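You operate a simulated robot arm through the tools that you are given. There is no shell and no other tool. Be economical: measure what you need, move in short steps, check, and stop when the job is done.

You run a simulated two-armed robot. Do the job below in one go: nothing can be reset, and whatever is moved stays where it is left.

TASK
Shut both doors of the blue machine and dry-run the job in auto at 75% feed.
Fine: key to RUN, and wait till the screen says DONE.

It is judged by the outcome, as a careful person would: the job done as asked, and still so three seconds after it is handed in. It fails if anything else is knocked over, pushed out of place, dropped, spilled or broken.

THE ROBOT
Two 6-joint arms with fingered hands on one trunk, on a base that drives. Base frame: it is fixed to the floor where the robot stands at the start and does not move with it; the origin is under the middle of the robot, x ahead of it, y to its left, z up. Units: m, degrees, N and s.
The left shoulder is at the start at [0.05, 0.17, 0.899], the right one opposite. Each reaches about 0.93 m from its shoulder. Places, roughly: blue machine key switch [0, -1.4, 1.1]; blue machine left door [1, 0.3, 1.5]; blue machine mode dial [0.2, -1.5, 1.1]; blue machine right door [0.4, -1.5, 1.5]; blue machine screen [0, -1.5, 1.6]. Payload 3.5 kg a hand.
Tool frame (each hand has its own): the origin (TCP) lies between the finger pads and is the grasp point; the fingertips stand 0.026 m ahead of it; z points along the fingers, y is the line along which they close. Largest opening 0.132 m; the body of the gripper starts 0.073 m behind the TCP. The gripper is a hand of 3 fingers: y runs from the thumb to the fingers, the wrist lies at [0, 0, -0.234] in the tool frame, and closing takes about 1.5 s.
Orientation is that of the tool frame in the base frame, as a unit quaternion [w, x, y, z]. With the fingers straight down and closing along the base's y, the tool's x points along the base's -x, its y along +y and its z along -z.

THE INTERFACE
- The arms move only by the tool apply_moves. It takes "left_plan", "right_plan" or both (then of equal length, played together; a hand with none holds still); each is text: rows parted by semicolons, each of 7 numbers parted by spaces: the shift along the tool's x, y, z in m, then the turn, a rotation vector about the tool's x, y, z in degrees, then the opening, from 0 (shut) to 1 (fully open). In form: x y z wx wy wz jaw; .... A call has 1 to 12 rows; each row is the pose to reach, as a shift and turn from the pose commanded when the call began, along the tool's axes at that moment. Each row takes 0.2 s and may step no farther than 0.05 m and 8.6 degrees from the row before; otherwise, or with a gripper value out of range, the whole call is refused. Where a pose cannot be reached the arm comes as near as it can. A force on the tool above 90 N (or 10 N above the force at the start of the call, whichever is more), or a blocked arm, ends the call early, and 0.2 s more pass. The fingers move at their own pace (about 0.108 m/s each) and stop on an object; they squeeze with about 26 N. The grip force told is the motor's: it shows also when the fingers shut on nothing. Time passes only in rows, and 0.2 s behind the last, so rows that repeat a pose let the fingers close. The reply holds the time, the measured pose of the TCP, the force on the tool along the base axes, the opening and the grip force, in the units named above and with some noise, with the torque about the TCP (base axes, N m) and any sound that the robot's microphone picked up, and new pictures: "views" is both (left out), scene, wrist or none (wrist: the cameras of the hands that moved).
- Cameras (640 x 400 px; columns grow to the right, rows downward): "scene" is now at [0.0336, -0.0371, 1.497]; the picture's right is [-0.34, -0.94, 0.00], its down [-0.53, 0.19, -0.83] and it looks along [0.78, -0.28, -0.56] (base axes); focal length 257 px, centre (320, 200). "left" rides on the left gripper at [-0.062, 0.003, -0.092] in its tool frame; the picture's right is [-0.05, -1.00, 0.00], its down [0.83, -0.04, -0.56] and it looks along [0.55, -0.03, 0.83] (tool axes); focal length 230 px, centre (320, 200). "right" rides on the right gripper at [0.062, 0.003, -0.092] in its tool frame; the picture's right is [-0.05, 1.00, 0.00], its down [-0.83, -0.04, -0.56] and it looks along [-0.55, -0.03, 0.83] (tool axes); focal length 230 px, centre (320, 200). There is no depth. A picture from a camera that has moved, and an enlarged one, comes with that camera's place and axes in the base frame and with its lens. The place of the scene camera against the robot may be out by one fixed shift of up to 0.025 m in any direction.
- move_column(by): slides the trunk up (or, below 0, down) by that many m; the arms and the scene camera ride with it, the base frame stays. It gives what a move gives, with no picture.
- steer(legs): drives the robot by 1 to 6 legs, each [ahead, left, turn to the left] in m, m and degrees, along the robot's own axes; the way and the turn of a leg run together, so that a leg with both is an arc; at most 1.5 m and 180 degrees a leg. The arms and the cameras ride along, it lands a little off, and it stops where it bumps. It gives what a move gives, and a new picture of the scene camera.
- grasp_type(shape, hand): the hand has 3 fingers and takes this shape, open, in about a second: jaw (thumb against the fingers, like two jaws); tri (thumb and two fingers); tip (a fingertip pinch); poke (one finger out to press); point (the index stretched); flat (the hand flat); cup (the hand cupped); fist (a fist). The gripper value then closes the fingers along that shape, each until it touches; the sizes above hold for jaw. It gives what a move gives, with no picture.
- head_to(pan, tilt): turns the head with the scene camera to pan (to the left, within 86 degrees either way) and tilt (down, from -29 to 69), counted from straight ahead of the robot. It gives what a move gives, and a new picture of the scene camera.
- inspect(camera, box): a new picture of the part [left, top, right, bottom] of that camera's present view, enlarged. It takes no simulated time.
- sign_off(): hands the job in; it is judged then, once.

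Work in short steps. Places have to be worked out from the pictures, the camera data and where the tool is seen: move nearer, look again, correct. Check each grasp and each placing, and mend what went wrong. You have 120 turns and 260 pictures in all, those below and enlarged ones among them. Open the grippers and draw the arms clear of the work before you hand the job in, unless the task says otherwise; then end with one line.

The tools are called after "Emit:" by a JSON object that holds its "method" and its "body". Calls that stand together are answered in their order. apply_moves: Moves the arms, as the interface text tells. Its arguments: {"type":"object","properties":{"left_plan":{"type":"string"},"right_plan":{"type":"string"},"views":{"type":"string","enum":["both","scene","wrist","none"]}},"required":[]} The other tools are called the same way: move_column (by) slides the trunk up or down; grasp_type (shape, hand) gives the hand a shape; steer (legs) drives the base; head_to (pan, tilt) turns the head that bears the scene camera; inspect (camera, box) takes an enlarged picture of a part of a camera's view; sign_off () hands the job in.

At the start:

```text
time: 0.0
left_ee_pos: [0.6695, -0.0444, 1.0008]
left_tool_rot: [0.0, 0.0, 1.0, 0.0]
left_ft_force: [0.1, 0.4, 0.8]
left_torque: [-0.01, 0.01, 0.02]
left_grip_width: 0.1323
left_grip_force: 0.0
left_shape: jaw
right_ee_pos: [0.3575, -0.4952, 1.0002]
right_tool_rot: [0.0, 0.0, 1.0, 0.0]
right_ft_force: [0.7, -0.1, 0.6]
right_torque: [0.0, -0.02, 0.03]
right_grip_width: 0.1322
right_grip_force: 0.0
right_shape: jaw
trunk travel left (down, up): [-0.514, 0.196]
robot x, y, heading: [0.0037, -0.0015, -0.2]
head pan, tilt: [-19.8, 34.3]
```

scene: 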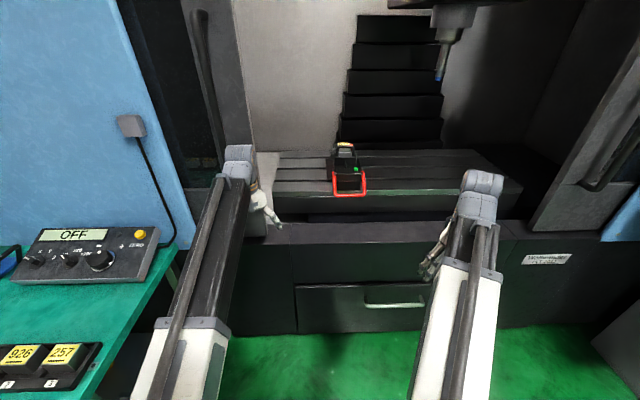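
right: 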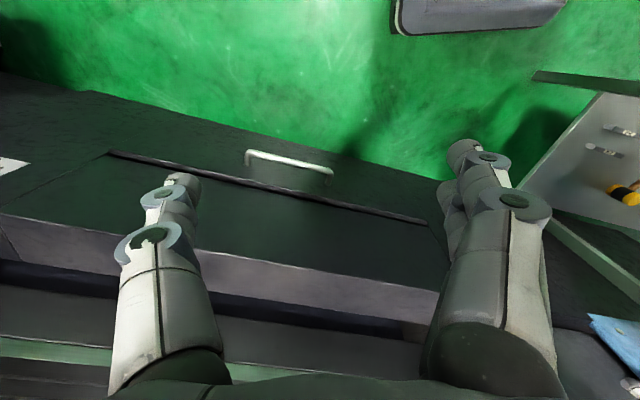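
left: 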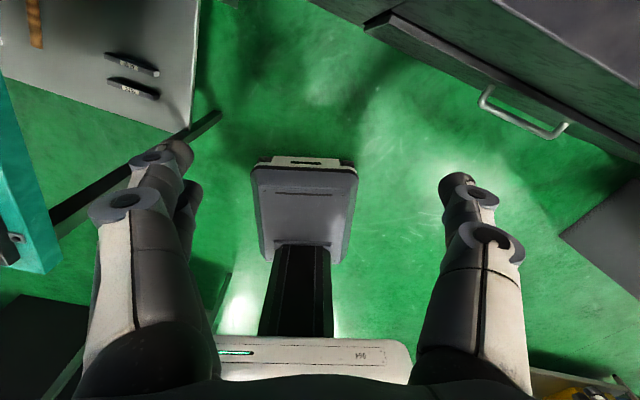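

The scene camera shows an open machining enclosure with something red on its table. I'll look around with the head to find the doors and the panel.

Emit:
{"method": "head_to", "body": {"pan": -60, "tilt": 10}}

Emit:
{"method": "inspect", "body": {"camera": "scene", "box": [0, 0, 640, 400]}}

Emit:
{"method": "head_to", "body": {"pan": 20, "tilt": 5}}

Emit:
{"method": "head_to", "body": {"pan": -20, "tilt": 5}}

```text
time: 1.1
left_ee_pos: [0.6688, -0.0439, 1.0005]
left_tool_rot: [0.001, 0.0, 1.0, -0.001]
left_ft_force: [0.0, 0.2, 0.2]
left_torque: [0.02, 0.0, 0.02]
left_grip_width: 0.1322
left_grip_force: 0.1
left_shape: jaw
right_ee_pos: [0.3577, -0.4961, 1.0006]
right_tool_rot: [0.0, 0.0, 1.0, 0.0]
right_ft_force: [-0.6, 0.8, 0.1]
right_torque: [0.01, -0.01, 0.0]
right_grip_width: 0.1323
right_grip_force: 0.0
right_shape: jaw
trunk travel left (down, up): [-0.514, 0.196]
robot x, y, heading: [0.001, 0.0033, 0.1]
head pan, tilt: [-60.0, 10.0]
camera scene: at [-0.0031, -0.0876, 1.536], right [-0.87, -0.5, 0.0], down [-0.09, 0.15, -0.98], along [0.49, -0.85, -0.17], focal length 257 px, centre (320, 200)
```

scene: 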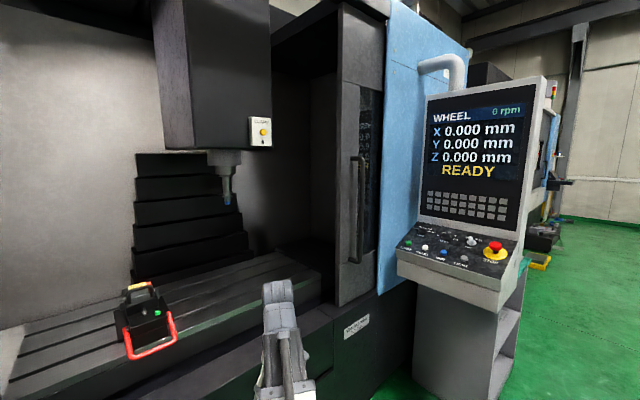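

```text
1.00 times, centred on (320, 200) of scene (not enlarged: the box is as wide or as high as the picture)
camera zoom: at [-0.0031, -0.0876, 1.536], right [-0.87, -0.5, 0.0], down [-0.09, 0.15, -0.98], along [0.49, -0.85, -0.17], focal length 257 px, centre (320, 200)
```

zoom: 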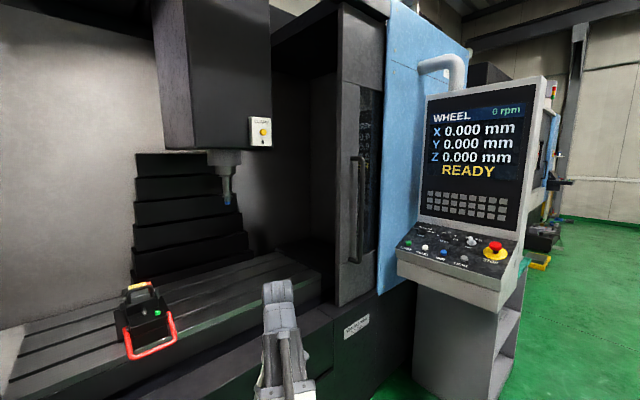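

```text
time: 2.6
left_ee_pos: [0.668, -0.0456, 0.9985]
left_tool_rot: [0.0, 0.001, 1.0, 0.0]
left_ft_force: [-1.4, 0.7, 0.3]
left_torque: [0.01, -0.04, -0.01]
left_grip_width: 0.1319
left_grip_force: 0.0
left_shape: jaw
right_ee_pos: [0.3583, -0.4963, 1.001]
right_tool_rot: [0.0, 0.0, 1.0, 0.0]
right_ft_force: [1.0, -0.2, 0.3]
right_torque: [0.02, 0.0, -0.01]
right_grip_width: 0.132
right_grip_force: 0.1
right_shape: jaw
trunk travel left (down, up): [-0.514, 0.196]
robot x, y, heading: [0.0022, -0.0009, -0.0]
head pan, tilt: [20.0, 5.0]
camera scene: at [0.0367, 0.0243, 1.5442], right [0.34, -0.94, 0.0], down [-0.08, -0.03, -1.0], along [0.94, 0.34, -0.09], focal length 257 px, centre (320, 200)
```

scene: 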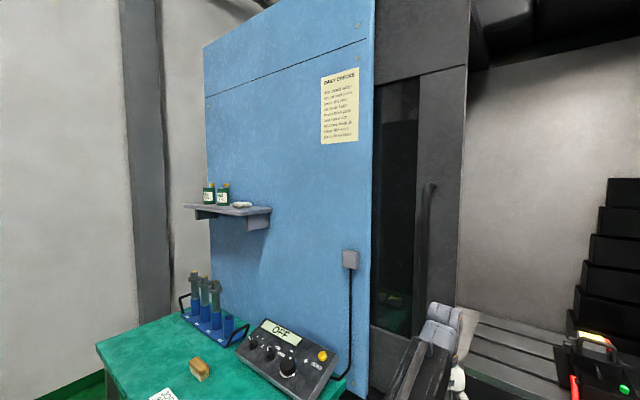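

```text
time: 3.7
left_ee_pos: [0.6683, -0.0452, 0.9991]
left_tool_rot: [0.0, 0.0, 1.0, 0.0]
left_ft_force: [0.3, -0.7, 0.4]
left_torque: [0.0, 0.04, 0.01]
left_grip_width: 0.1318
left_grip_force: 0.2
left_shape: jaw
right_ee_pos: [0.3581, -0.4949, 0.9997]
right_tool_rot: [0.0, 0.0, 1.0, 0.0]
right_ft_force: [-0.4, 0.1, 0.4]
right_torque: [0.0, 0.02, 0.01]
right_grip_width: 0.1319
right_grip_force: 0.1
right_shape: jaw
trunk travel left (down, up): [-0.514, 0.196]
robot x, y, heading: [-0.0013, -0.0008, -0.1]
head pan, tilt: [-20.0, 5.0]
camera scene: at [0.0367, -0.0384, 1.5442], right [-0.34, -0.94, 0.0], down [-0.08, 0.03, -1.0], along [0.94, -0.34, -0.09], focal length 257 px, centre (320, 200)
```

scene: 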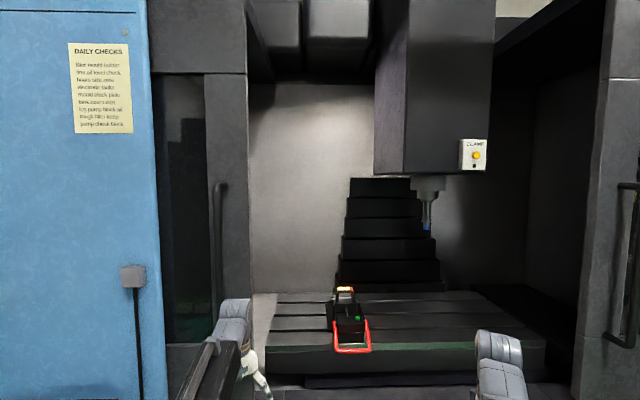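

The front is about square to pan -20. I'll zoom on the object on the table, the notice and the panel.

Emit:
{"method": "inspect", "body": {"camera": "scene", "box": [300, 270, 400, 370]}}

Emit:
{"method": "inspect", "body": {"camera": "scene", "box": [60, 36, 140, 136]}}

Emit:
{"method": "head_to", "body": {"pan": -70, "tilt": 15}}

Emit:
{"method": "inspect", "body": {"camera": "scene", "box": [320, 120, 480, 280]}}

```text
4.00 times, centred on (350, 320) of scene
camera zoom: at [0.0367, -0.0384, 1.5442], right [-0.34, -0.94, 0.0], down [-0.08, 0.03, -1.0], along [0.94, -0.34, -0.09], focal length 1027 px, centre (200, -280)
```

zoom: 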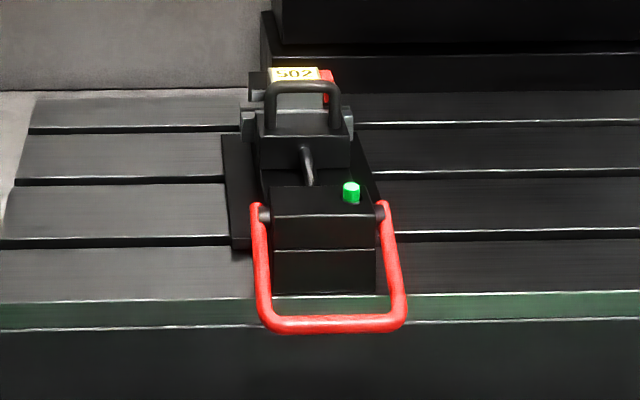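

```text
4.00 times, centred on (100, 86) of scene
camera zoom: at [0.0367, -0.0384, 1.5442], right [-0.34, -0.94, 0.0], down [-0.08, 0.03, -1.0], along [0.94, -0.34, -0.09], focal length 1027 px, centre (1200, 656)
```

zoom: 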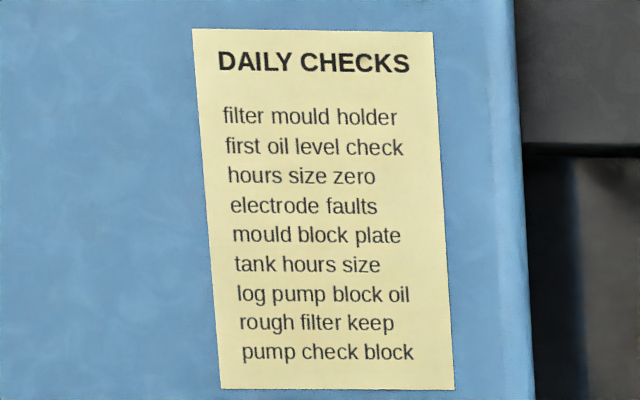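

```text
time: 4.8
left_ee_pos: [0.6678, -0.0449, 0.9992]
left_tool_rot: [-0.001, 0.0, 1.0, 0.0]
left_ft_force: [0.2, 0.3, 0.0]
left_torque: [0.03, 0.01, 0.03]
left_grip_width: 0.1316
left_grip_force: 0.0
left_shape: jaw
right_ee_pos: [0.3586, -0.4947, 0.9999]
right_tool_rot: [0.0, 0.001, 1.0, 0.0]
right_ft_force: [0.0, 0.1, -0.2]
right_torque: [0.02, 0.04, 0.01]
right_grip_width: 0.1317
right_grip_force: 0.1
right_shape: jaw
trunk travel left (down, up): [-0.514, 0.196]
robot x, y, heading: [0.0036, -0.0014, 0.0]
head pan, tilt: [-70.0, 15.0]
camera scene: at [-0.0176, -0.0948, 1.528], right [-0.94, -0.34, 0.0], down [-0.09, 0.24, -0.97], along [0.33, -0.91, -0.26], focal length 257 px, centre (320, 200)
```

scene: 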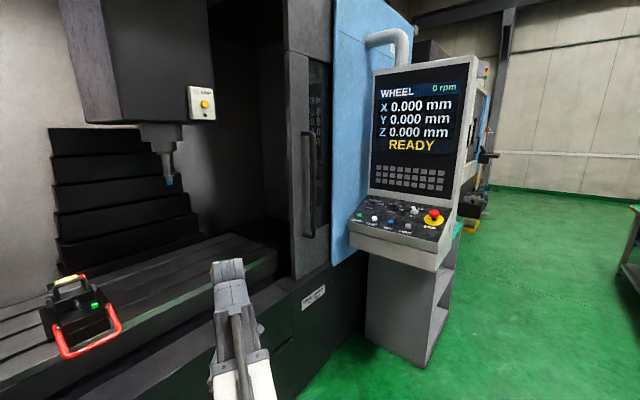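

```text
2.50 times, centred on (400, 200) of scene
camera zoom: at [-0.0176, -0.0948, 1.528], right [-0.94, -0.34, 0.0], down [-0.09, 0.24, -0.97], along [0.33, -0.91, -0.26], focal length 642 px, centre (120, 200)
```

zoom: 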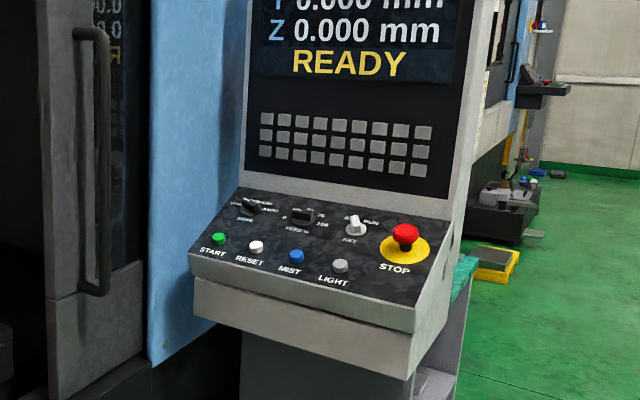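

The panel has a mode dial, feed dial, key, and buttons, with e-stop. Before driving I check the surroundings left and below.

Emit:
{"method": "head_to", "body": {"pan": 60, "tilt": 50}}

Emit:
{"method": "head_to", "body": {"pan": -20, "tilt": 60}}

Emit:
{"method": "head_to", "body": {"pan": -85, "tilt": 45}}

```text
time: 7.0
left_ee_pos: [0.6697, -0.0442, 0.9999]
left_tool_rot: [0.0, 0.0, 1.0, -0.001]
left_ft_force: [-0.1, -0.1, 0.3]
left_torque: [-0.01, 0.01, 0.0]
left_grip_width: 0.1319
left_grip_force: 0.1
left_shape: jaw
right_ee_pos: [0.3573, -0.4962, 0.9997]
right_tool_rot: [0.0, 0.001, 1.0, 0.0]
right_ft_force: [0.1, -0.2, 0.2]
right_torque: [-0.01, 0.02, 0.0]
right_grip_width: 0.1319
right_grip_force: 0.2
right_shape: jaw
trunk travel left (down, up): [-0.514, 0.196]
robot x, y, heading: [-0.0009, 0.0018, -0.1]
head pan, tilt: [60.0, 50.0]
camera scene: at [-0.0111, 0.0596, 1.4742], right [0.87, -0.5, 0.0], down [-0.38, -0.66, -0.64], along [0.32, 0.56, -0.77], focal length 257 px, centre (320, 200)
```

scene: 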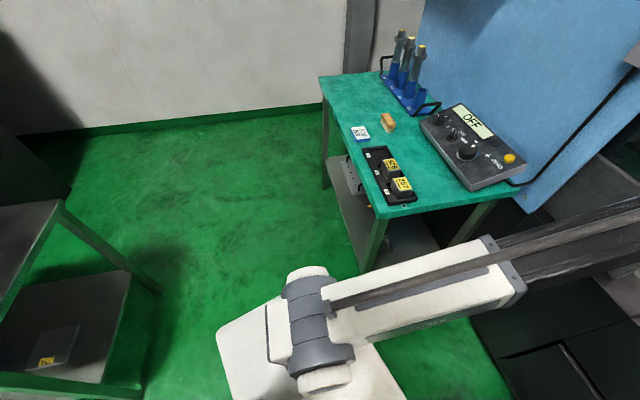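

```text
time: 8.5
left_ee_pos: [0.6689, -0.0449, 0.9985]
left_tool_rot: [0.0, -0.001, 1.0, 0.0]
left_ft_force: [-0.4, 0.3, -0.7]
left_torque: [-0.02, -0.01, 0.01]
left_grip_width: 0.1322
left_grip_force: 0.1
left_shape: jaw
right_ee_pos: [0.3582, -0.4959, 1.0007]
right_tool_rot: [0.0, 0.0, 1.0, 0.001]
right_ft_force: [0.4, 0.3, 0.0]
right_torque: [0.0, 0.0, 0.01]
right_grip_width: 0.1316
right_grip_force: 0.1
right_shape: jaw
trunk travel left (down, up): [-0.514, 0.196]
robot x, y, heading: [0.0018, 0.0032, 0.1]
head pan, tilt: [-20.0, 60.0]
camera scene: at [0.013, -0.0298, 1.4617], right [-0.34, -0.94, 0.0], down [-0.81, 0.3, -0.5], along [0.47, -0.17, -0.87], focal length 257 px, centre (320, 200)
```

scene: 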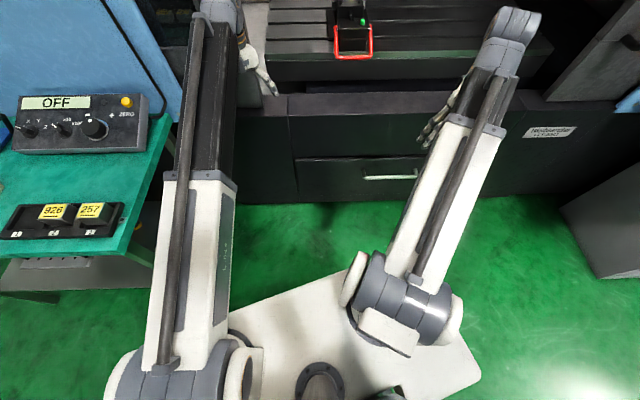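

```text
time: 9.8
left_ee_pos: [0.6687, -0.0454, 0.9997]
left_tool_rot: [0.0, 0.0, 1.0, 0.0]
left_ft_force: [0.2, 0.7, 0.2]
left_torque: [0.0, -0.02, 0.04]
left_grip_width: 0.1321
left_grip_force: 0.0
left_shape: jaw
right_ee_pos: [0.3587, -0.4966, 1.0011]
right_tool_rot: [0.0, 0.0, 1.0, 0.0]
right_ft_force: [0.7, 0.1, -0.3]
right_torque: [0.01, 0.0, -0.03]
right_grip_width: 0.132
right_grip_force: 0.1
right_shape: jaw
trunk travel left (down, up): [-0.514, 0.196]
robot x, y, heading: [0.0012, -0.0, -0.3]
head pan, tilt: [-85.0, 45.0]
camera scene: at [-0.0425, -0.0881, 1.4811], right [-1.0, -0.09, 0.0], down [-0.06, 0.7, -0.71], along [0.06, -0.7, -0.71], focal length 257 px, centre (320, 200)
```

scene: 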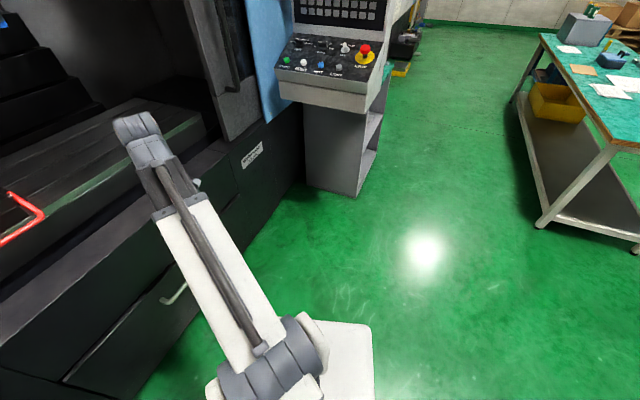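

The base has clear floor. I turn to face the machine squarely, and then swing the left hand to point forward.

Emit:
{"method": "steer", "body": {"legs": [[0, 0, -20]]}}

Emit:
{"method": "apply_moves", "body": {"left_plan": "0.011 0 -0.015 0 -8.2 0 1; 0.022 0 -0.03 0 -16.4 0 1; 0.033 0 -0.045 0 -24.6 0 1; 0.044 0 -0.06 0 -32.8 0 1; 0.055 0 -0.075 0 -41 0 1; 0.066 0 -0.09 0 -49.2 0 1; 0.077 0 -0.105 0 -57.4 0 1; 0.088 0 -0.12 0 -65.6 0 1; 0.1 0 -0.135 0 -73.8 0 1; 0.11 0 -0.15 0 -82 0 1; 0.12 0 -0.16 0 -90 0 1", "views": "wrist"}}

Emit:
{"method": "head_to", "body": {"pan": 0, "tilt": 15}}

```text
time: 11.3
left_ee_pos: [0.6151, -0.2636, 0.9992]
left_tool_rot: [0.0, 0.168, 0.986, 0.0]
left_ft_force: [0.3, -0.5, 0.6]
left_torque: [0.01, -0.03, 0.03]
left_grip_width: 0.132
left_grip_force: 0.1
left_shape: jaw
right_ee_pos: [0.1731, -0.586, 0.9995]
right_tool_rot: [0.0, 0.168, 0.986, 0.0]
right_ft_force: [-0.4, -0.6, 0.0]
right_torque: [0.01, -0.01, 0.0]
right_grip_width: 0.132
right_grip_force: 0.1
right_shape: jaw
trunk travel left (down, up): [-0.514, 0.196]
robot x, y, heading: [-0.0007, 0.0013, -19.1]
head pan, tilt: [-85.0, 45.0]
camera scene: at [-0.0675, -0.0726, 1.4811], right [-0.97, 0.25, 0.0], down [0.17, 0.69, -0.71], along [-0.18, -0.69, -0.71], focal length 257 px, centre (320, 200)
```

scene: 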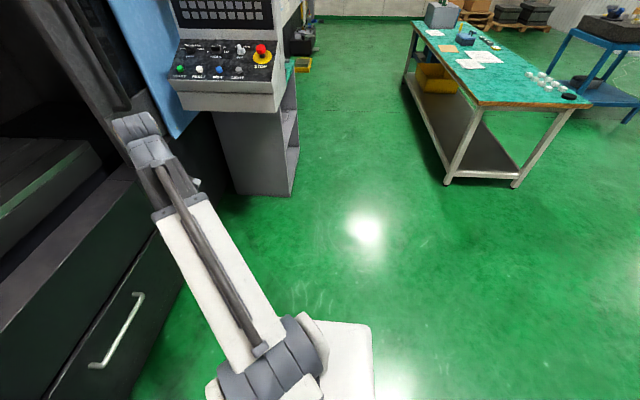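

```text
time: 13.7
left_ee_pos: [0.5271, -0.2735, 1.1811]
left_tool_rot: [0.698, 0.118, 0.696, -0.118]
left_ft_force: [0.4, 0.8, -1.0]
left_torque: [-0.01, -0.02, -0.03]
left_grip_width: 0.1315
left_grip_force: 0.0
left_shape: jaw
left hand out of reach, approached as far as the arm can: row 9, 10, 11
right_ee_pos: [0.1736, -0.5863, 1.0006]
right_tool_rot: [0.0, 0.168, 0.986, 0.001]
right_ft_force: [0.2, -0.3, 0.4]
right_torque: [0.01, 0.0, 0.02]
right_grip_width: 0.1319
right_grip_force: 0.0
right_shape: jaw
trunk travel left (down, up): [-0.514, 0.196]
robot x, y, heading: [0.0009, -0.0027, -19.2]
head pan, tilt: [-85.0, 45.0]
camera left: at [0.4419, -0.2396, 1.2435], right [-0.33, -0.94, 0.05], down [-0.54, 0.14, -0.83], along [0.78, -0.3, -0.55], focal length 230 px, centre (320, 200)
```

left: 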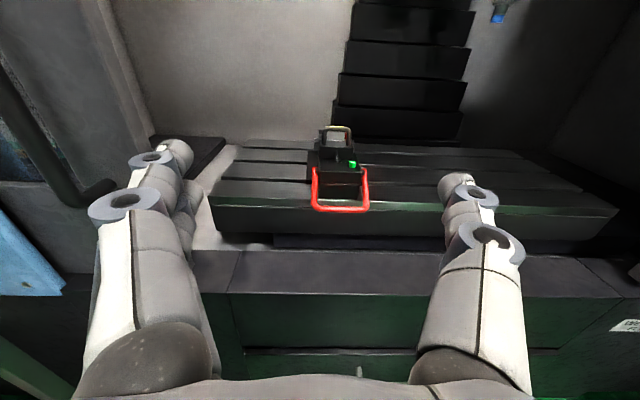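

```text
time: 15.3
left_ee_pos: [0.5262, -0.2726, 1.1821]
left_tool_rot: [0.697, 0.119, 0.697, -0.119]
left_ft_force: [0.4, -0.7, -0.7]
left_torque: [-0.02, -0.01, 0.0]
left_grip_width: 0.1317
left_grip_force: 0.0
left_shape: jaw
right_ee_pos: [0.1745, -0.5851, 0.9994]
right_tool_rot: [0.0, 0.167, 0.986, 0.001]
right_ft_force: [-0.1, -1.1, 0.9]
right_torque: [-0.01, 0.0, 0.03]
right_grip_width: 0.132
right_grip_force: 0.0
right_shape: jaw
trunk travel left (down, up): [-0.514, 0.196]
robot x, y, heading: [-0.0038, -0.0004, -19.3]
head pan, tilt: [0.0, 15.0]
camera scene: at [0.0407, -0.0248, 1.5279], right [-0.33, -0.94, 0.0], down [-0.24, 0.09, -0.97], along [0.91, -0.32, -0.26], focal length 257 px, centre (320, 200)
```

scene: 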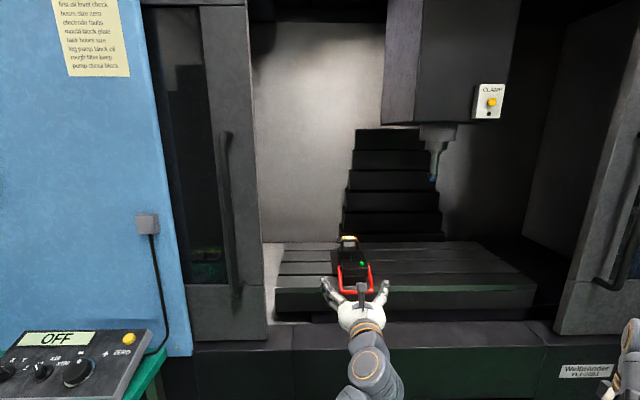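

Triangulating puts the left handle bar near (0.81, -0.01), z 1.03–1.52. I raise the trunk and shift the base right so the arm's sweep is centred on the door travel.

Emit:
{"method": "move_column", "body": {"by": 0.12}}

Emit:
{"method": "steer", "body": {"legs": [[0, -0.12, 0]]}}

Emit:
{"method": "apply_moves", "body": {"left_plan": "0 0.045 0 0 0 0 1; 0 0.09 0 0 0 0 1; 0 0.135 0 0 0 0 1; 0 0.18 0 0 0 0 1; 0 0.225 0 0 0 0 1; 0 0.27 0 0 0 0 1; 0 0.315 0 0 0 0 1; 0 0.36 0 0 0 0 1; 0 0.4 0 0 0 0 1; 0 0.43 0 0 0 0 1"}}

```text
time: 16.8
left_ee_pos: [0.528, -0.274, 1.3016]
left_tool_rot: [0.697, 0.118, 0.697, -0.117]
left_ft_force: [-0.3, 0.1, -0.8]
left_torque: [-0.03, -0.02, -0.03]
left_grip_width: 0.1318
left_grip_force: 0.1
left_shape: jaw
right_ee_pos: [0.1739, -0.5866, 1.1201]
right_tool_rot: [0.0, 0.167, 0.986, 0.0]
right_ft_force: [0.2, -0.1, 0.0]
right_torque: [-0.02, 0.0, -0.01]
right_grip_width: 0.132
right_grip_force: 0.1
right_shape: jaw
trunk travel left (down, up): [-0.634, 0.076]
robot x, y, heading: [-0.0016, 0.003, -19.3]
head pan, tilt: [0.0, 15.0]
```

```text
time: 18.0
left_ee_pos: [0.4861, -0.3888, 1.3014]
left_tool_rot: [0.697, 0.12, 0.697, -0.119]
left_ft_force: [-0.4, -0.3, -0.6]
left_torque: [0.0, -0.02, 0.03]
left_grip_width: 0.1319
left_grip_force: 0.0
left_shape: jaw
right_ee_pos: [0.1311, -0.7012, 1.1194]
right_tool_rot: [0.0, 0.169, 0.986, 0.0]
right_ft_force: [-0.3, -0.6, -0.2]
right_torque: [0.06, -0.05, -0.03]
right_grip_width: 0.1321
right_grip_force: 0.0
right_shape: jaw
trunk travel left (down, up): [-0.634, 0.076]
robot x, y, heading: [-0.0386, -0.1122, -19.6]
head pan, tilt: [0.0, 15.0]
camera scene: at [0.0004, -0.1392, 1.6479], right [-0.33, -0.94, 0.0], down [-0.24, 0.09, -0.97], along [0.91, -0.32, -0.26], focal length 257 px, centre (320, 200)
```

scene: 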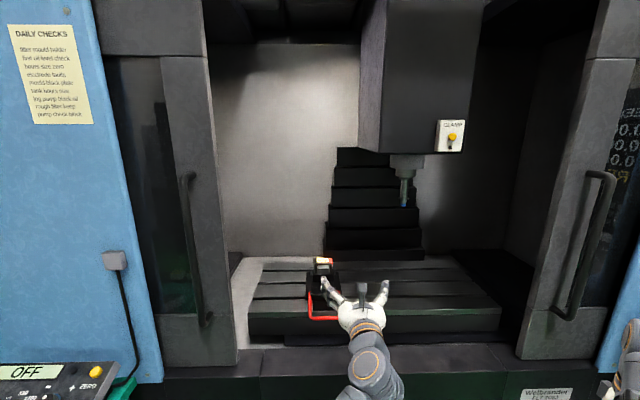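

```text
time: 20.2
left_ee_pos: [0.6644, 0.0304, 1.3193]
left_tool_rot: [0.696, 0.121, 0.697, -0.12]
left_ft_force: [0.4, 0.3, 0.0]
left_torque: [-0.01, 0.0, 0.01]
left_grip_width: 0.1318
left_grip_force: 0.0
left_shape: jaw
left hand out of reach, approached as far as the arm can: row 1, 2, 3, 4, 5, 6, 7, 8, 9, 10
right_ee_pos: [0.1316, -0.6982, 1.1203]
right_tool_rot: [0.0, 0.17, 0.985, 0.0]
right_ft_force: [-0.5, 0.3, -0.1]
right_torque: [0.04, -0.01, 0.0]
right_grip_width: 0.1319
right_grip_force: 0.1
right_shape: jaw
trunk travel left (down, up): [-0.634, 0.076]
robot x, y, heading: [-0.0385, -0.1125, -19.5]
head pan, tilt: [0.0, 15.0]
camera scene: at [0.0008, -0.1374, 1.648], right [-0.33, -0.94, 0.0], down [-0.24, 0.09, -0.97], along [0.91, -0.32, -0.26], focal length 257 px, centre (320, 200)
camera left: at [0.5804, 0.064, 1.3809], right [-0.33, -0.94, 0.05], down [-0.54, 0.15, -0.83], along [0.77, -0.31, -0.56], focal length 230 px, centre (320, 200)
```

scene: 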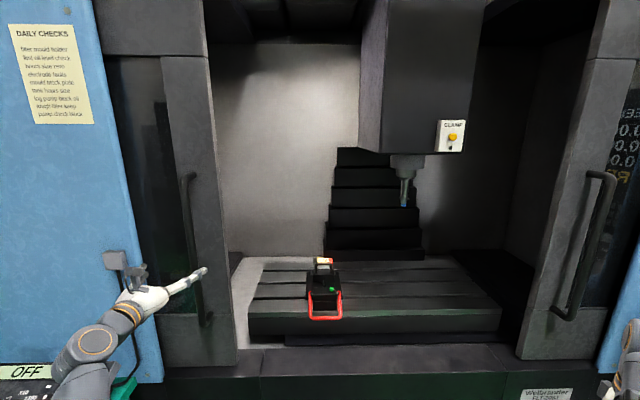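
left: 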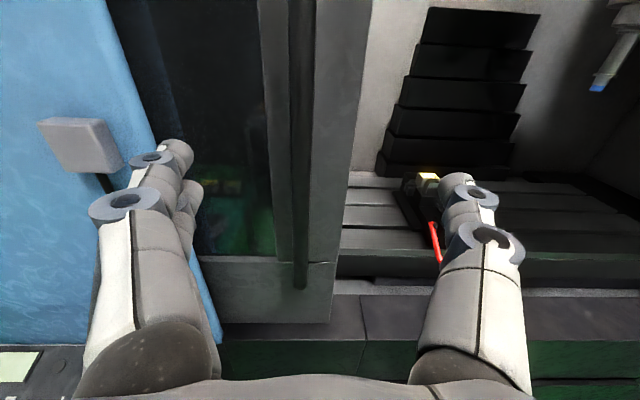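

The left hand is level with the handle, about 0.15 m in front of it and about 1 cm too far right. I move forward around the bar.

Emit:
{"method": "apply_moves", "body": {"left_plan": "0 0.004 0.03 0 0 0 1; 0 0.008 0.06 0 0 0 1; 0 0.012 0.09 0 0 0 1; 0 0.012 0.11 0 0 0 1"}}

```text
time: 21.2
left_ee_pos: [0.7711, 0.0009, 1.3196]
left_tool_rot: [0.696, 0.12, 0.697, -0.12]
left_ft_force: [-0.2, -0.3, -0.8]
left_torque: [-0.03, -0.01, 0.04]
left_grip_width: 0.132
left_grip_force: 0.1
left_shape: jaw
right_ee_pos: [0.1317, -0.7006, 1.1195]
right_tool_rot: [-0.001, 0.17, 0.986, 0.0]
right_ft_force: [0.5, -0.5, 0.3]
right_torque: [-0.01, 0.01, -0.01]
right_grip_width: 0.1321
right_grip_force: 0.0
right_shape: jaw
trunk travel left (down, up): [-0.634, 0.076]
robot x, y, heading: [-0.0401, -0.1148, -19.4]
head pan, tilt: [0.0, 15.0]
camera scene: at [0.0011, -0.1377, 1.6479], right [-0.33, -0.94, 0.0], down [-0.24, 0.09, -0.97], along [0.91, -0.32, -0.26], focal length 257 px, centre (320, 200)
camera left: at [0.6872, 0.035, 1.3808], right [-0.33, -0.94, 0.05], down [-0.54, 0.14, -0.83], along [0.77, -0.3, -0.56], focal length 230 px, centre (320, 200)
```

scene: 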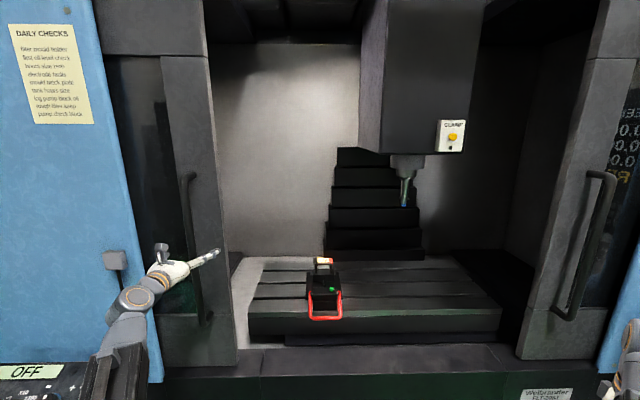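
left: 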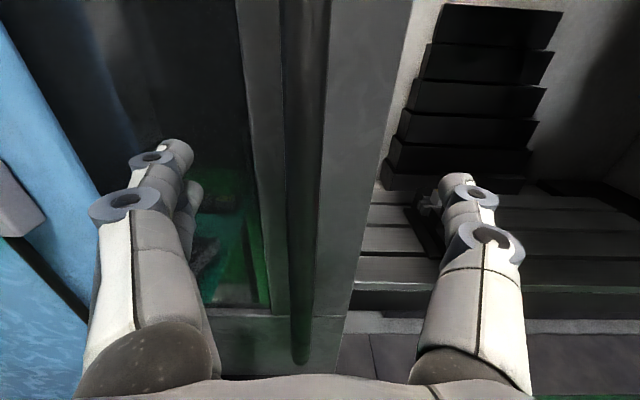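

The bar is between the fingers, about 0.04 m ahead of the TCP. I advance and close on it.

Emit:
{"method": "apply_moves", "body": {"left_plan": "0 0.004 0.02 0 0 0 1; 0 0.006 0.035 0 0 0 1; 0 0.006 0.035 0 0 0 0; 0 0.006 0.035 0 0 0 0; 0 0.006 0.035 0 0 0 0; 0 0.006 0.035 0 0 0 0; 0 0.006 0.035 0 0 0 0; 0 0.006 0.035 0 0 0 0"}}

```text
time: 23.0
left_ee_pos: [0.8092, -0.0052, 1.3191]
left_tool_rot: [0.697, 0.119, 0.697, -0.119]
left_ft_force: [9.8, -1.4, 4.3]
left_torque: [-0.01, -0.07, 0.04]
left_grip_width: 0.0131
left_grip_force: 26.0
left_shape: jaw
right_ee_pos: [0.1323, -0.7001, 1.12]
right_tool_rot: [0.0, 0.171, 0.985, 0.001]
right_ft_force: [0.1, -0.2, -0.3]
right_torque: [-0.02, -0.01, 0.0]
right_grip_width: 0.1318
right_grip_force: 0.1
right_shape: jaw
trunk travel left (down, up): [-0.634, 0.076]
robot x, y, heading: [-0.0373, -0.1152, -19.5]
head pan, tilt: [0.0, 15.0]
camera scene: at [0.0022, -0.1381, 1.6479], right [-0.33, -0.94, 0.0], down [-0.24, 0.09, -0.97], along [0.91, -0.32, -0.26], focal length 257 px, centre (320, 200)
camera left: at [0.7243, 0.0279, 1.3805], right [-0.33, -0.94, 0.05], down [-0.54, 0.14, -0.83], along [0.77, -0.3, -0.56], focal length 230 px, centre (320, 200)
```

scene: 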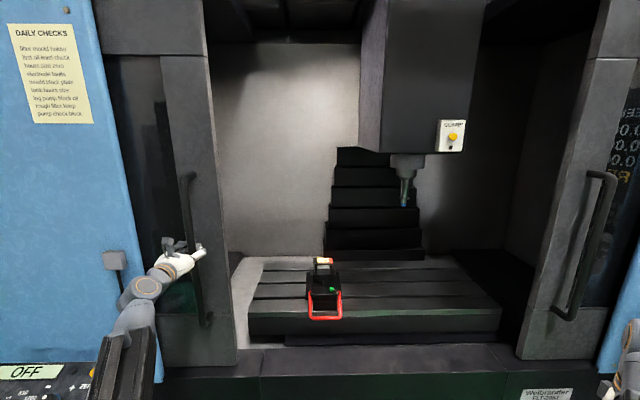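
left: 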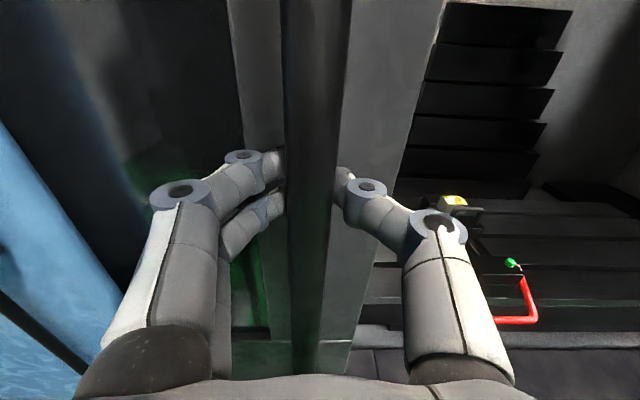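

The grip holds the bar (width 0.013). I slide the door right in modest steps, checking the force.

Emit:
{"method": "apply_moves", "body": {"left_plan": "0 -0.01 0 0 0 0 0; 0 -0.03 0 0 0 0 0; 0 -0.055 0 0 0 0 0; 0 -0.08 0 0 0 0 0; 0 -0.105 0 0 0 0 0; 0 -0.12 0 0 0 0 0"}}

```text
time: 24.4
left_ee_pos: [0.7708, -0.1221, 1.3171]
left_tool_rot: [0.697, 0.119, 0.697, -0.119]
left_ft_force: [31.0, -1.6, 20.5]
left_torque: [0.11, -0.36, -0.14]
left_grip_width: 0.0113
left_grip_force: 26.4
left_shape: jaw
right_ee_pos: [0.1336, -0.6999, 1.1194]
right_tool_rot: [0.0, 0.17, 0.985, 0.001]
right_ft_force: [0.4, -0.2, -0.2]
right_torque: [0.03, 0.01, 0.01]
right_grip_width: 0.1317
right_grip_force: 0.1
right_shape: jaw
trunk travel left (down, up): [-0.634, 0.076]
robot x, y, heading: [-0.0383, -0.1086, -19.7]
head pan, tilt: [0.0, 15.0]
camera scene: at [0.0038, -0.1386, 1.6481], right [-0.33, -0.94, 0.0], down [-0.25, 0.09, -0.97], along [0.91, -0.32, -0.26], focal length 257 px, centre (320, 200)
camera left: at [0.6863, -0.0877, 1.3788], right [-0.33, -0.94, 0.05], down [-0.54, 0.14, -0.83], along [0.77, -0.31, -0.55], focal length 230 px, centre (320, 200)
```

scene: 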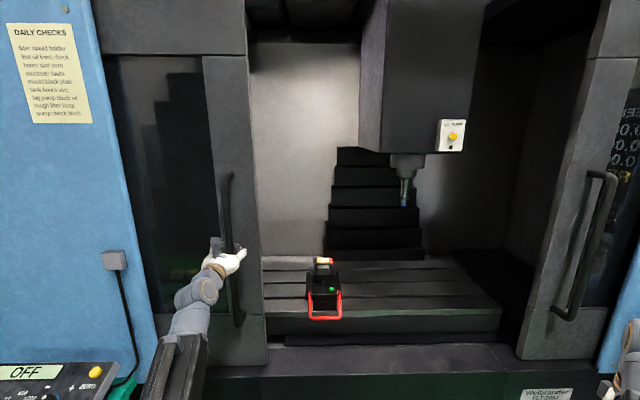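
left: 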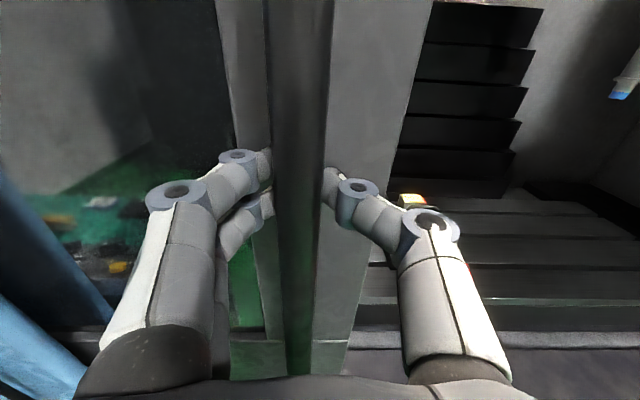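

Sliding fine; the force suggests my line is drifting slightly out of the door's plane, so I add a small forward correction and go on.

Emit:
{"method": "apply_moves", "body": {"left_plan": "-0.003 -0.02 0.005 0 0 0 0; -0.003 -0.045 0.008 0 0 0 0; -0.003 -0.07 0.009 0 0 0 0; -0.003 -0.095 0.01 0 0 0 0; -0.003 -0.12 0.011 0 0 0 0; -0.003 -0.145 0.012 0 0 0 0; -0.003 -0.165 0.013 0 0 0 0; -0.003 -0.18 0.014 0 0 0 0", "views": "scene"}}

```text
time: 26.2
left_ee_pos: [0.7214, -0.2961, 1.3197]
left_tool_rot: [0.695, 0.121, 0.698, -0.121]
left_ft_force: [10.3, 4.7, -11.7]
left_torque: [-0.13, 0.15, -0.05]
left_grip_width: 0.01
left_grip_force: 26.1
left_shape: jaw
right_ee_pos: [0.1342, -0.7004, 1.1196]
right_tool_rot: [-0.001, 0.17, 0.986, 0.0]
right_ft_force: [0.0, -0.3, -0.1]
right_torque: [0.03, -0.02, 0.01]
right_grip_width: 0.1321
right_grip_force: 0.0
right_shape: jaw
trunk travel left (down, up): [-0.634, 0.076]
robot x, y, heading: [-0.0409, -0.1149, -19.7]
head pan, tilt: [0.0, 15.0]
camera scene: at [0.004, -0.138, 1.6477], right [-0.33, -0.94, 0.0], down [-0.25, 0.09, -0.97], along [0.91, -0.32, -0.26], focal length 257 px, centre (320, 200)
```

scene: 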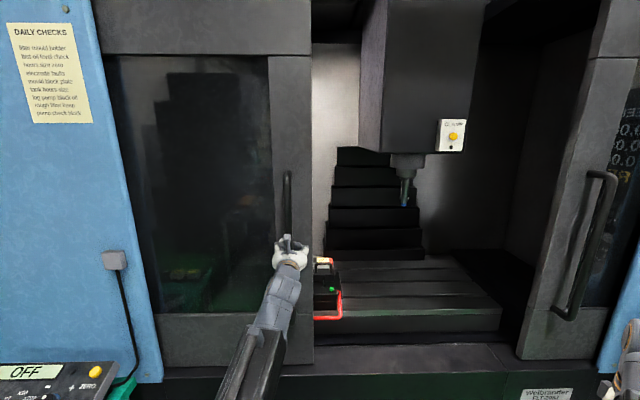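

Smooth. I continue; the red bail looks well behind the door plane.

Emit:
{"method": "apply_moves", "body": {"left_plan": "0 -0.02 0.002 0 0 0 0; 0 -0.045 0.003 0 0 0 0; 0 -0.07 0.004 0 0 0 0; 0 -0.09 0.005 0 0 0 0; 0 -0.11 0.006 0 0 0 0; 0 -0.12 0.007 0 0 0 0"}}

```text
time: 27.6
left_ee_pos: [0.6883, -0.41, 1.3209]
left_tool_rot: [0.697, 0.121, 0.697, -0.12]
left_ft_force: [11.0, 5.3, 1.6]
left_torque: [0.05, -0.05, -0.1]
left_grip_width: 0.0095
left_grip_force: 25.2
left_shape: jaw
right_ee_pos: [0.1328, -0.6988, 1.12]
right_tool_rot: [0.0, 0.17, 0.985, 0.0]
right_ft_force: [0.1, 0.0, 0.6]
right_torque: [0.01, 0.02, -0.02]
right_grip_width: 0.1319
right_grip_force: 0.0
right_shape: jaw
trunk travel left (down, up): [-0.634, 0.076]
robot x, y, heading: [-0.0406, -0.1145, -19.7]
head pan, tilt: [0.0, 15.0]
camera scene: at [0.0026, -0.1373, 1.648], right [-0.33, -0.94, 0.0], down [-0.24, 0.09, -0.97], along [0.91, -0.32, -0.26], focal length 257 px, centre (320, 200)
camera left: at [0.6037, -0.376, 1.3815], right [-0.34, -0.94, 0.05], down [-0.54, 0.15, -0.83], along [0.77, -0.31, -0.55], focal length 230 px, centre (320, 200)
```

scene: 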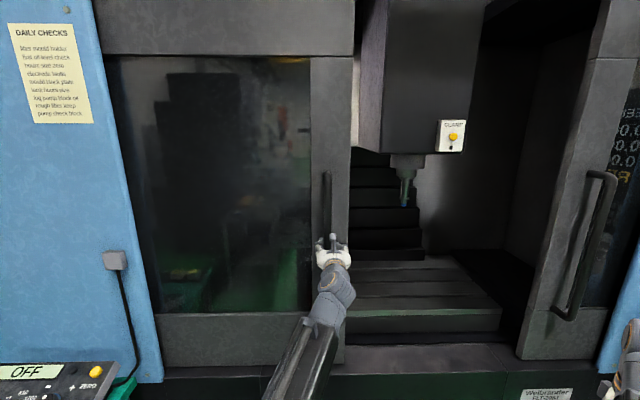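
left: 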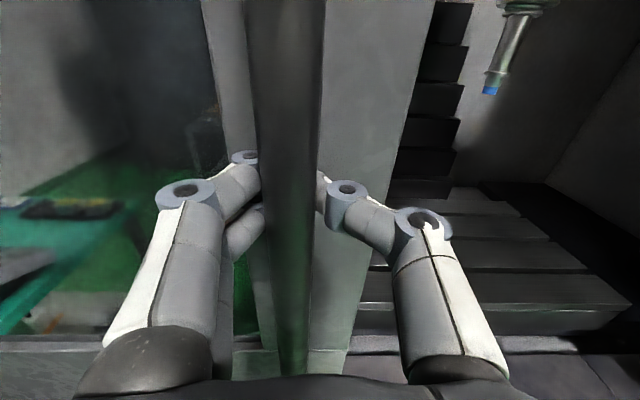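

About 0.12 m remains to the middle. I continue until it reaches the stop.

Emit:
{"method": "apply_moves", "body": {"left_plan": "0 -0.02 0.001 0 0 0 0; 0 -0.04 0.002 0 0 0 0; 0 -0.06 0.003 0 0 0 0; 0 -0.08 0.004 0 0 0 0; 0 -0.095 0.005 0 0 0 0; 0 -0.11 0.006 0 0 0 0; 0 -0.12 0.006 0 0 0 0; 0 -0.13 0.006 0 0 0 0; 0 -0.14 0.006 0 0 0 0"}}

```text
time: 29.6
left_ee_pos: [0.6491, -0.544, 1.3219]
left_tool_rot: [0.697, 0.119, 0.697, -0.121]
left_ft_force: [6.1, 10.8, -1.4]
left_torque: [-0.04, -0.02, -0.07]
left_grip_width: 0.0084
left_grip_force: 25.8
left_shape: jaw
right_ee_pos: [0.1319, -0.6986, 1.1215]
right_tool_rot: [0.0, 0.169, 0.986, -0.001]
right_ft_force: [0.6, -0.1, -0.3]
right_torque: [0.0, 0.02, 0.02]
right_grip_width: 0.132
right_grip_force: 0.0
right_shape: jaw
trunk travel left (down, up): [-0.634, 0.076]
robot x, y, heading: [-0.0408, -0.1131, -19.8]
head pan, tilt: [0.0, 15.0]
camera scene: at [0.0023, -0.1362, 1.648], right [-0.33, -0.94, 0.0], down [-0.24, 0.09, -0.97], along [0.91, -0.32, -0.26], focal length 257 px, centre (320, 200)
camera left: at [0.5638, -0.5088, 1.3822], right [-0.33, -0.94, 0.05], down [-0.54, 0.14, -0.83], along [0.77, -0.31, -0.55], focal length 230 px, centre (320, 200)
```

scene: 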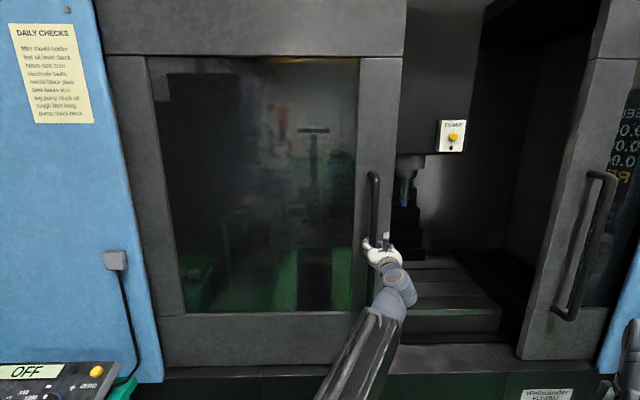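
left: 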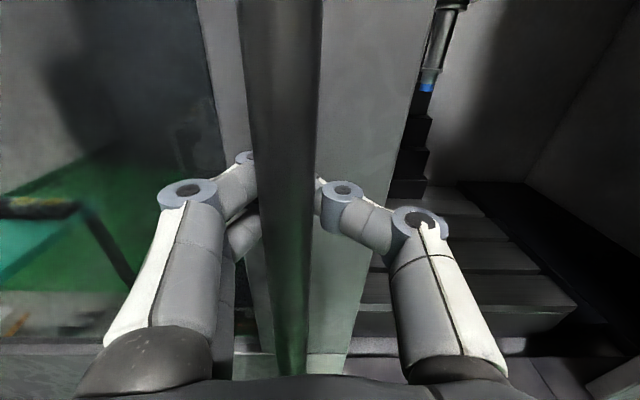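

No stop felt yet; the force is still small. I continue gently.

Emit:
{"method": "apply_moves", "body": {"left_plan": "0 -0.01 0 0 0 0 0; 0 -0.02 0 0 0 0 0; 0 -0.03 0.001 0 0 0 0; 0 -0.04 0.001 0 0 0 0; 0 -0.05 0.001 0 0 0 0; 0 -0.05 0.001 0 0 0 0"}}

```text
time: 31.0
left_ee_pos: [0.6431, -0.5681, 1.322]
left_tool_rot: [0.695, 0.105, 0.702, -0.11]
left_ft_force: [4.5, 69.1, -13.5]
left_torque: [-0.58, 0.03, 0.08]
left_grip_width: 0.0203
left_grip_force: 26.4
left_shape: jaw
right_ee_pos: [0.1333, -0.6915, 1.1242]
right_tool_rot: [0.0, 0.169, 0.986, -0.004]
right_ft_force: [0.4, -0.4, 0.3]
right_torque: [0.0, 0.0, 0.01]
right_grip_width: 0.132
right_grip_force: 0.2
right_shape: jaw
trunk travel left (down, up): [-0.634, 0.076]
robot x, y, heading: [-0.0396, -0.1109, -19.8]
head pan, tilt: [0.0, 15.0]
camera scene: at [0.0031, -0.1261, 1.6478], right [-0.33, -0.94, 0.01], down [-0.25, 0.08, -0.97], along [0.91, -0.32, -0.26], focal length 257 px, centre (320, 200)
camera left: at [0.5578, -0.5366, 1.3839], right [-0.3, -0.95, 0.06], down [-0.55, 0.12, -0.83], along [0.78, -0.28, -0.56], focal length 230 px, centre (320, 200)
```

scene: 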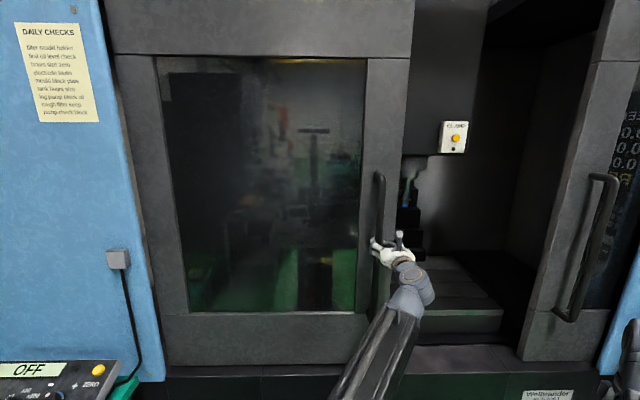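
left: 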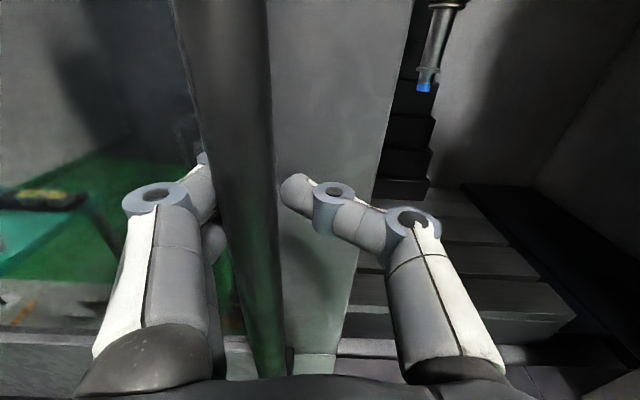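

The door hit its stop (69 N). I relax the command, open the hand and withdraw.

Emit:
{"method": "apply_moves", "body": {"left_plan": "0 0.02 0 0 0 0 0; 0 0.028 0 0 0 0 0.2; 0 0.028 0 0 0 0 0.6; 0 0.028 0 0 0 0 1; 0 0.028 0 0 0 0 1; 0 0.028 0 0 0 0 1; 0 0.028 0 0 0 0 1; 0 0.028 -0.04 0 0 0 1; 0 0.028 -0.085 0 0 0 1; 0 0.028 -0.13 0 0 0 1; 0 0.028 -0.17 0 0 0 1; 0 0.028 -0.2 0 0 0 1"}}

```text
time: 33.6
left_ee_pos: [0.4516, -0.4972, 1.3191]
left_tool_rot: [0.697, 0.12, 0.697, -0.12]
left_ft_force: [-0.1, 0.2, 0.5]
left_torque: [0.02, 0.0, 0.04]
left_grip_width: 0.1321
left_grip_force: 0.0
left_shape: jaw
right_ee_pos: [0.1312, -0.6995, 1.1192]
right_tool_rot: [0.0, 0.169, 0.986, 0.0]
right_ft_force: [0.3, 0.1, 0.6]
right_torque: [-0.02, 0.01, 0.0]
right_grip_width: 0.1321
right_grip_force: 0.1
right_shape: jaw
trunk travel left (down, up): [-0.634, 0.076]
robot x, y, heading: [-0.0405, -0.1134, -19.3]
head pan, tilt: [0.0, 15.0]
camera scene: at [0.0007, -0.1376, 1.648], right [-0.33, -0.94, 0.0], down [-0.24, 0.09, -0.97], along [0.91, -0.32, -0.26], focal length 257 px, centre (320, 200)
camera left: at [0.367, -0.462, 1.3808], right [-0.33, -0.94, 0.05], down [-0.54, 0.14, -0.83], along [0.77, -0.3, -0.55], focal length 230 px, centre (320, 200)
```

scene: 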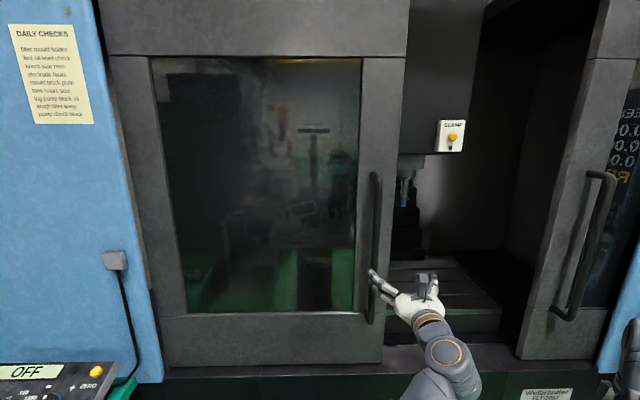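
left: 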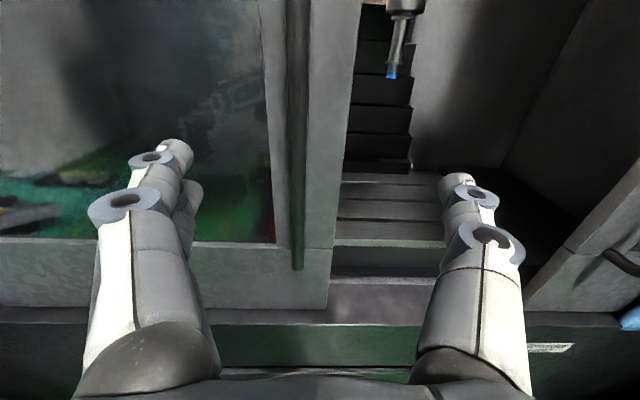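

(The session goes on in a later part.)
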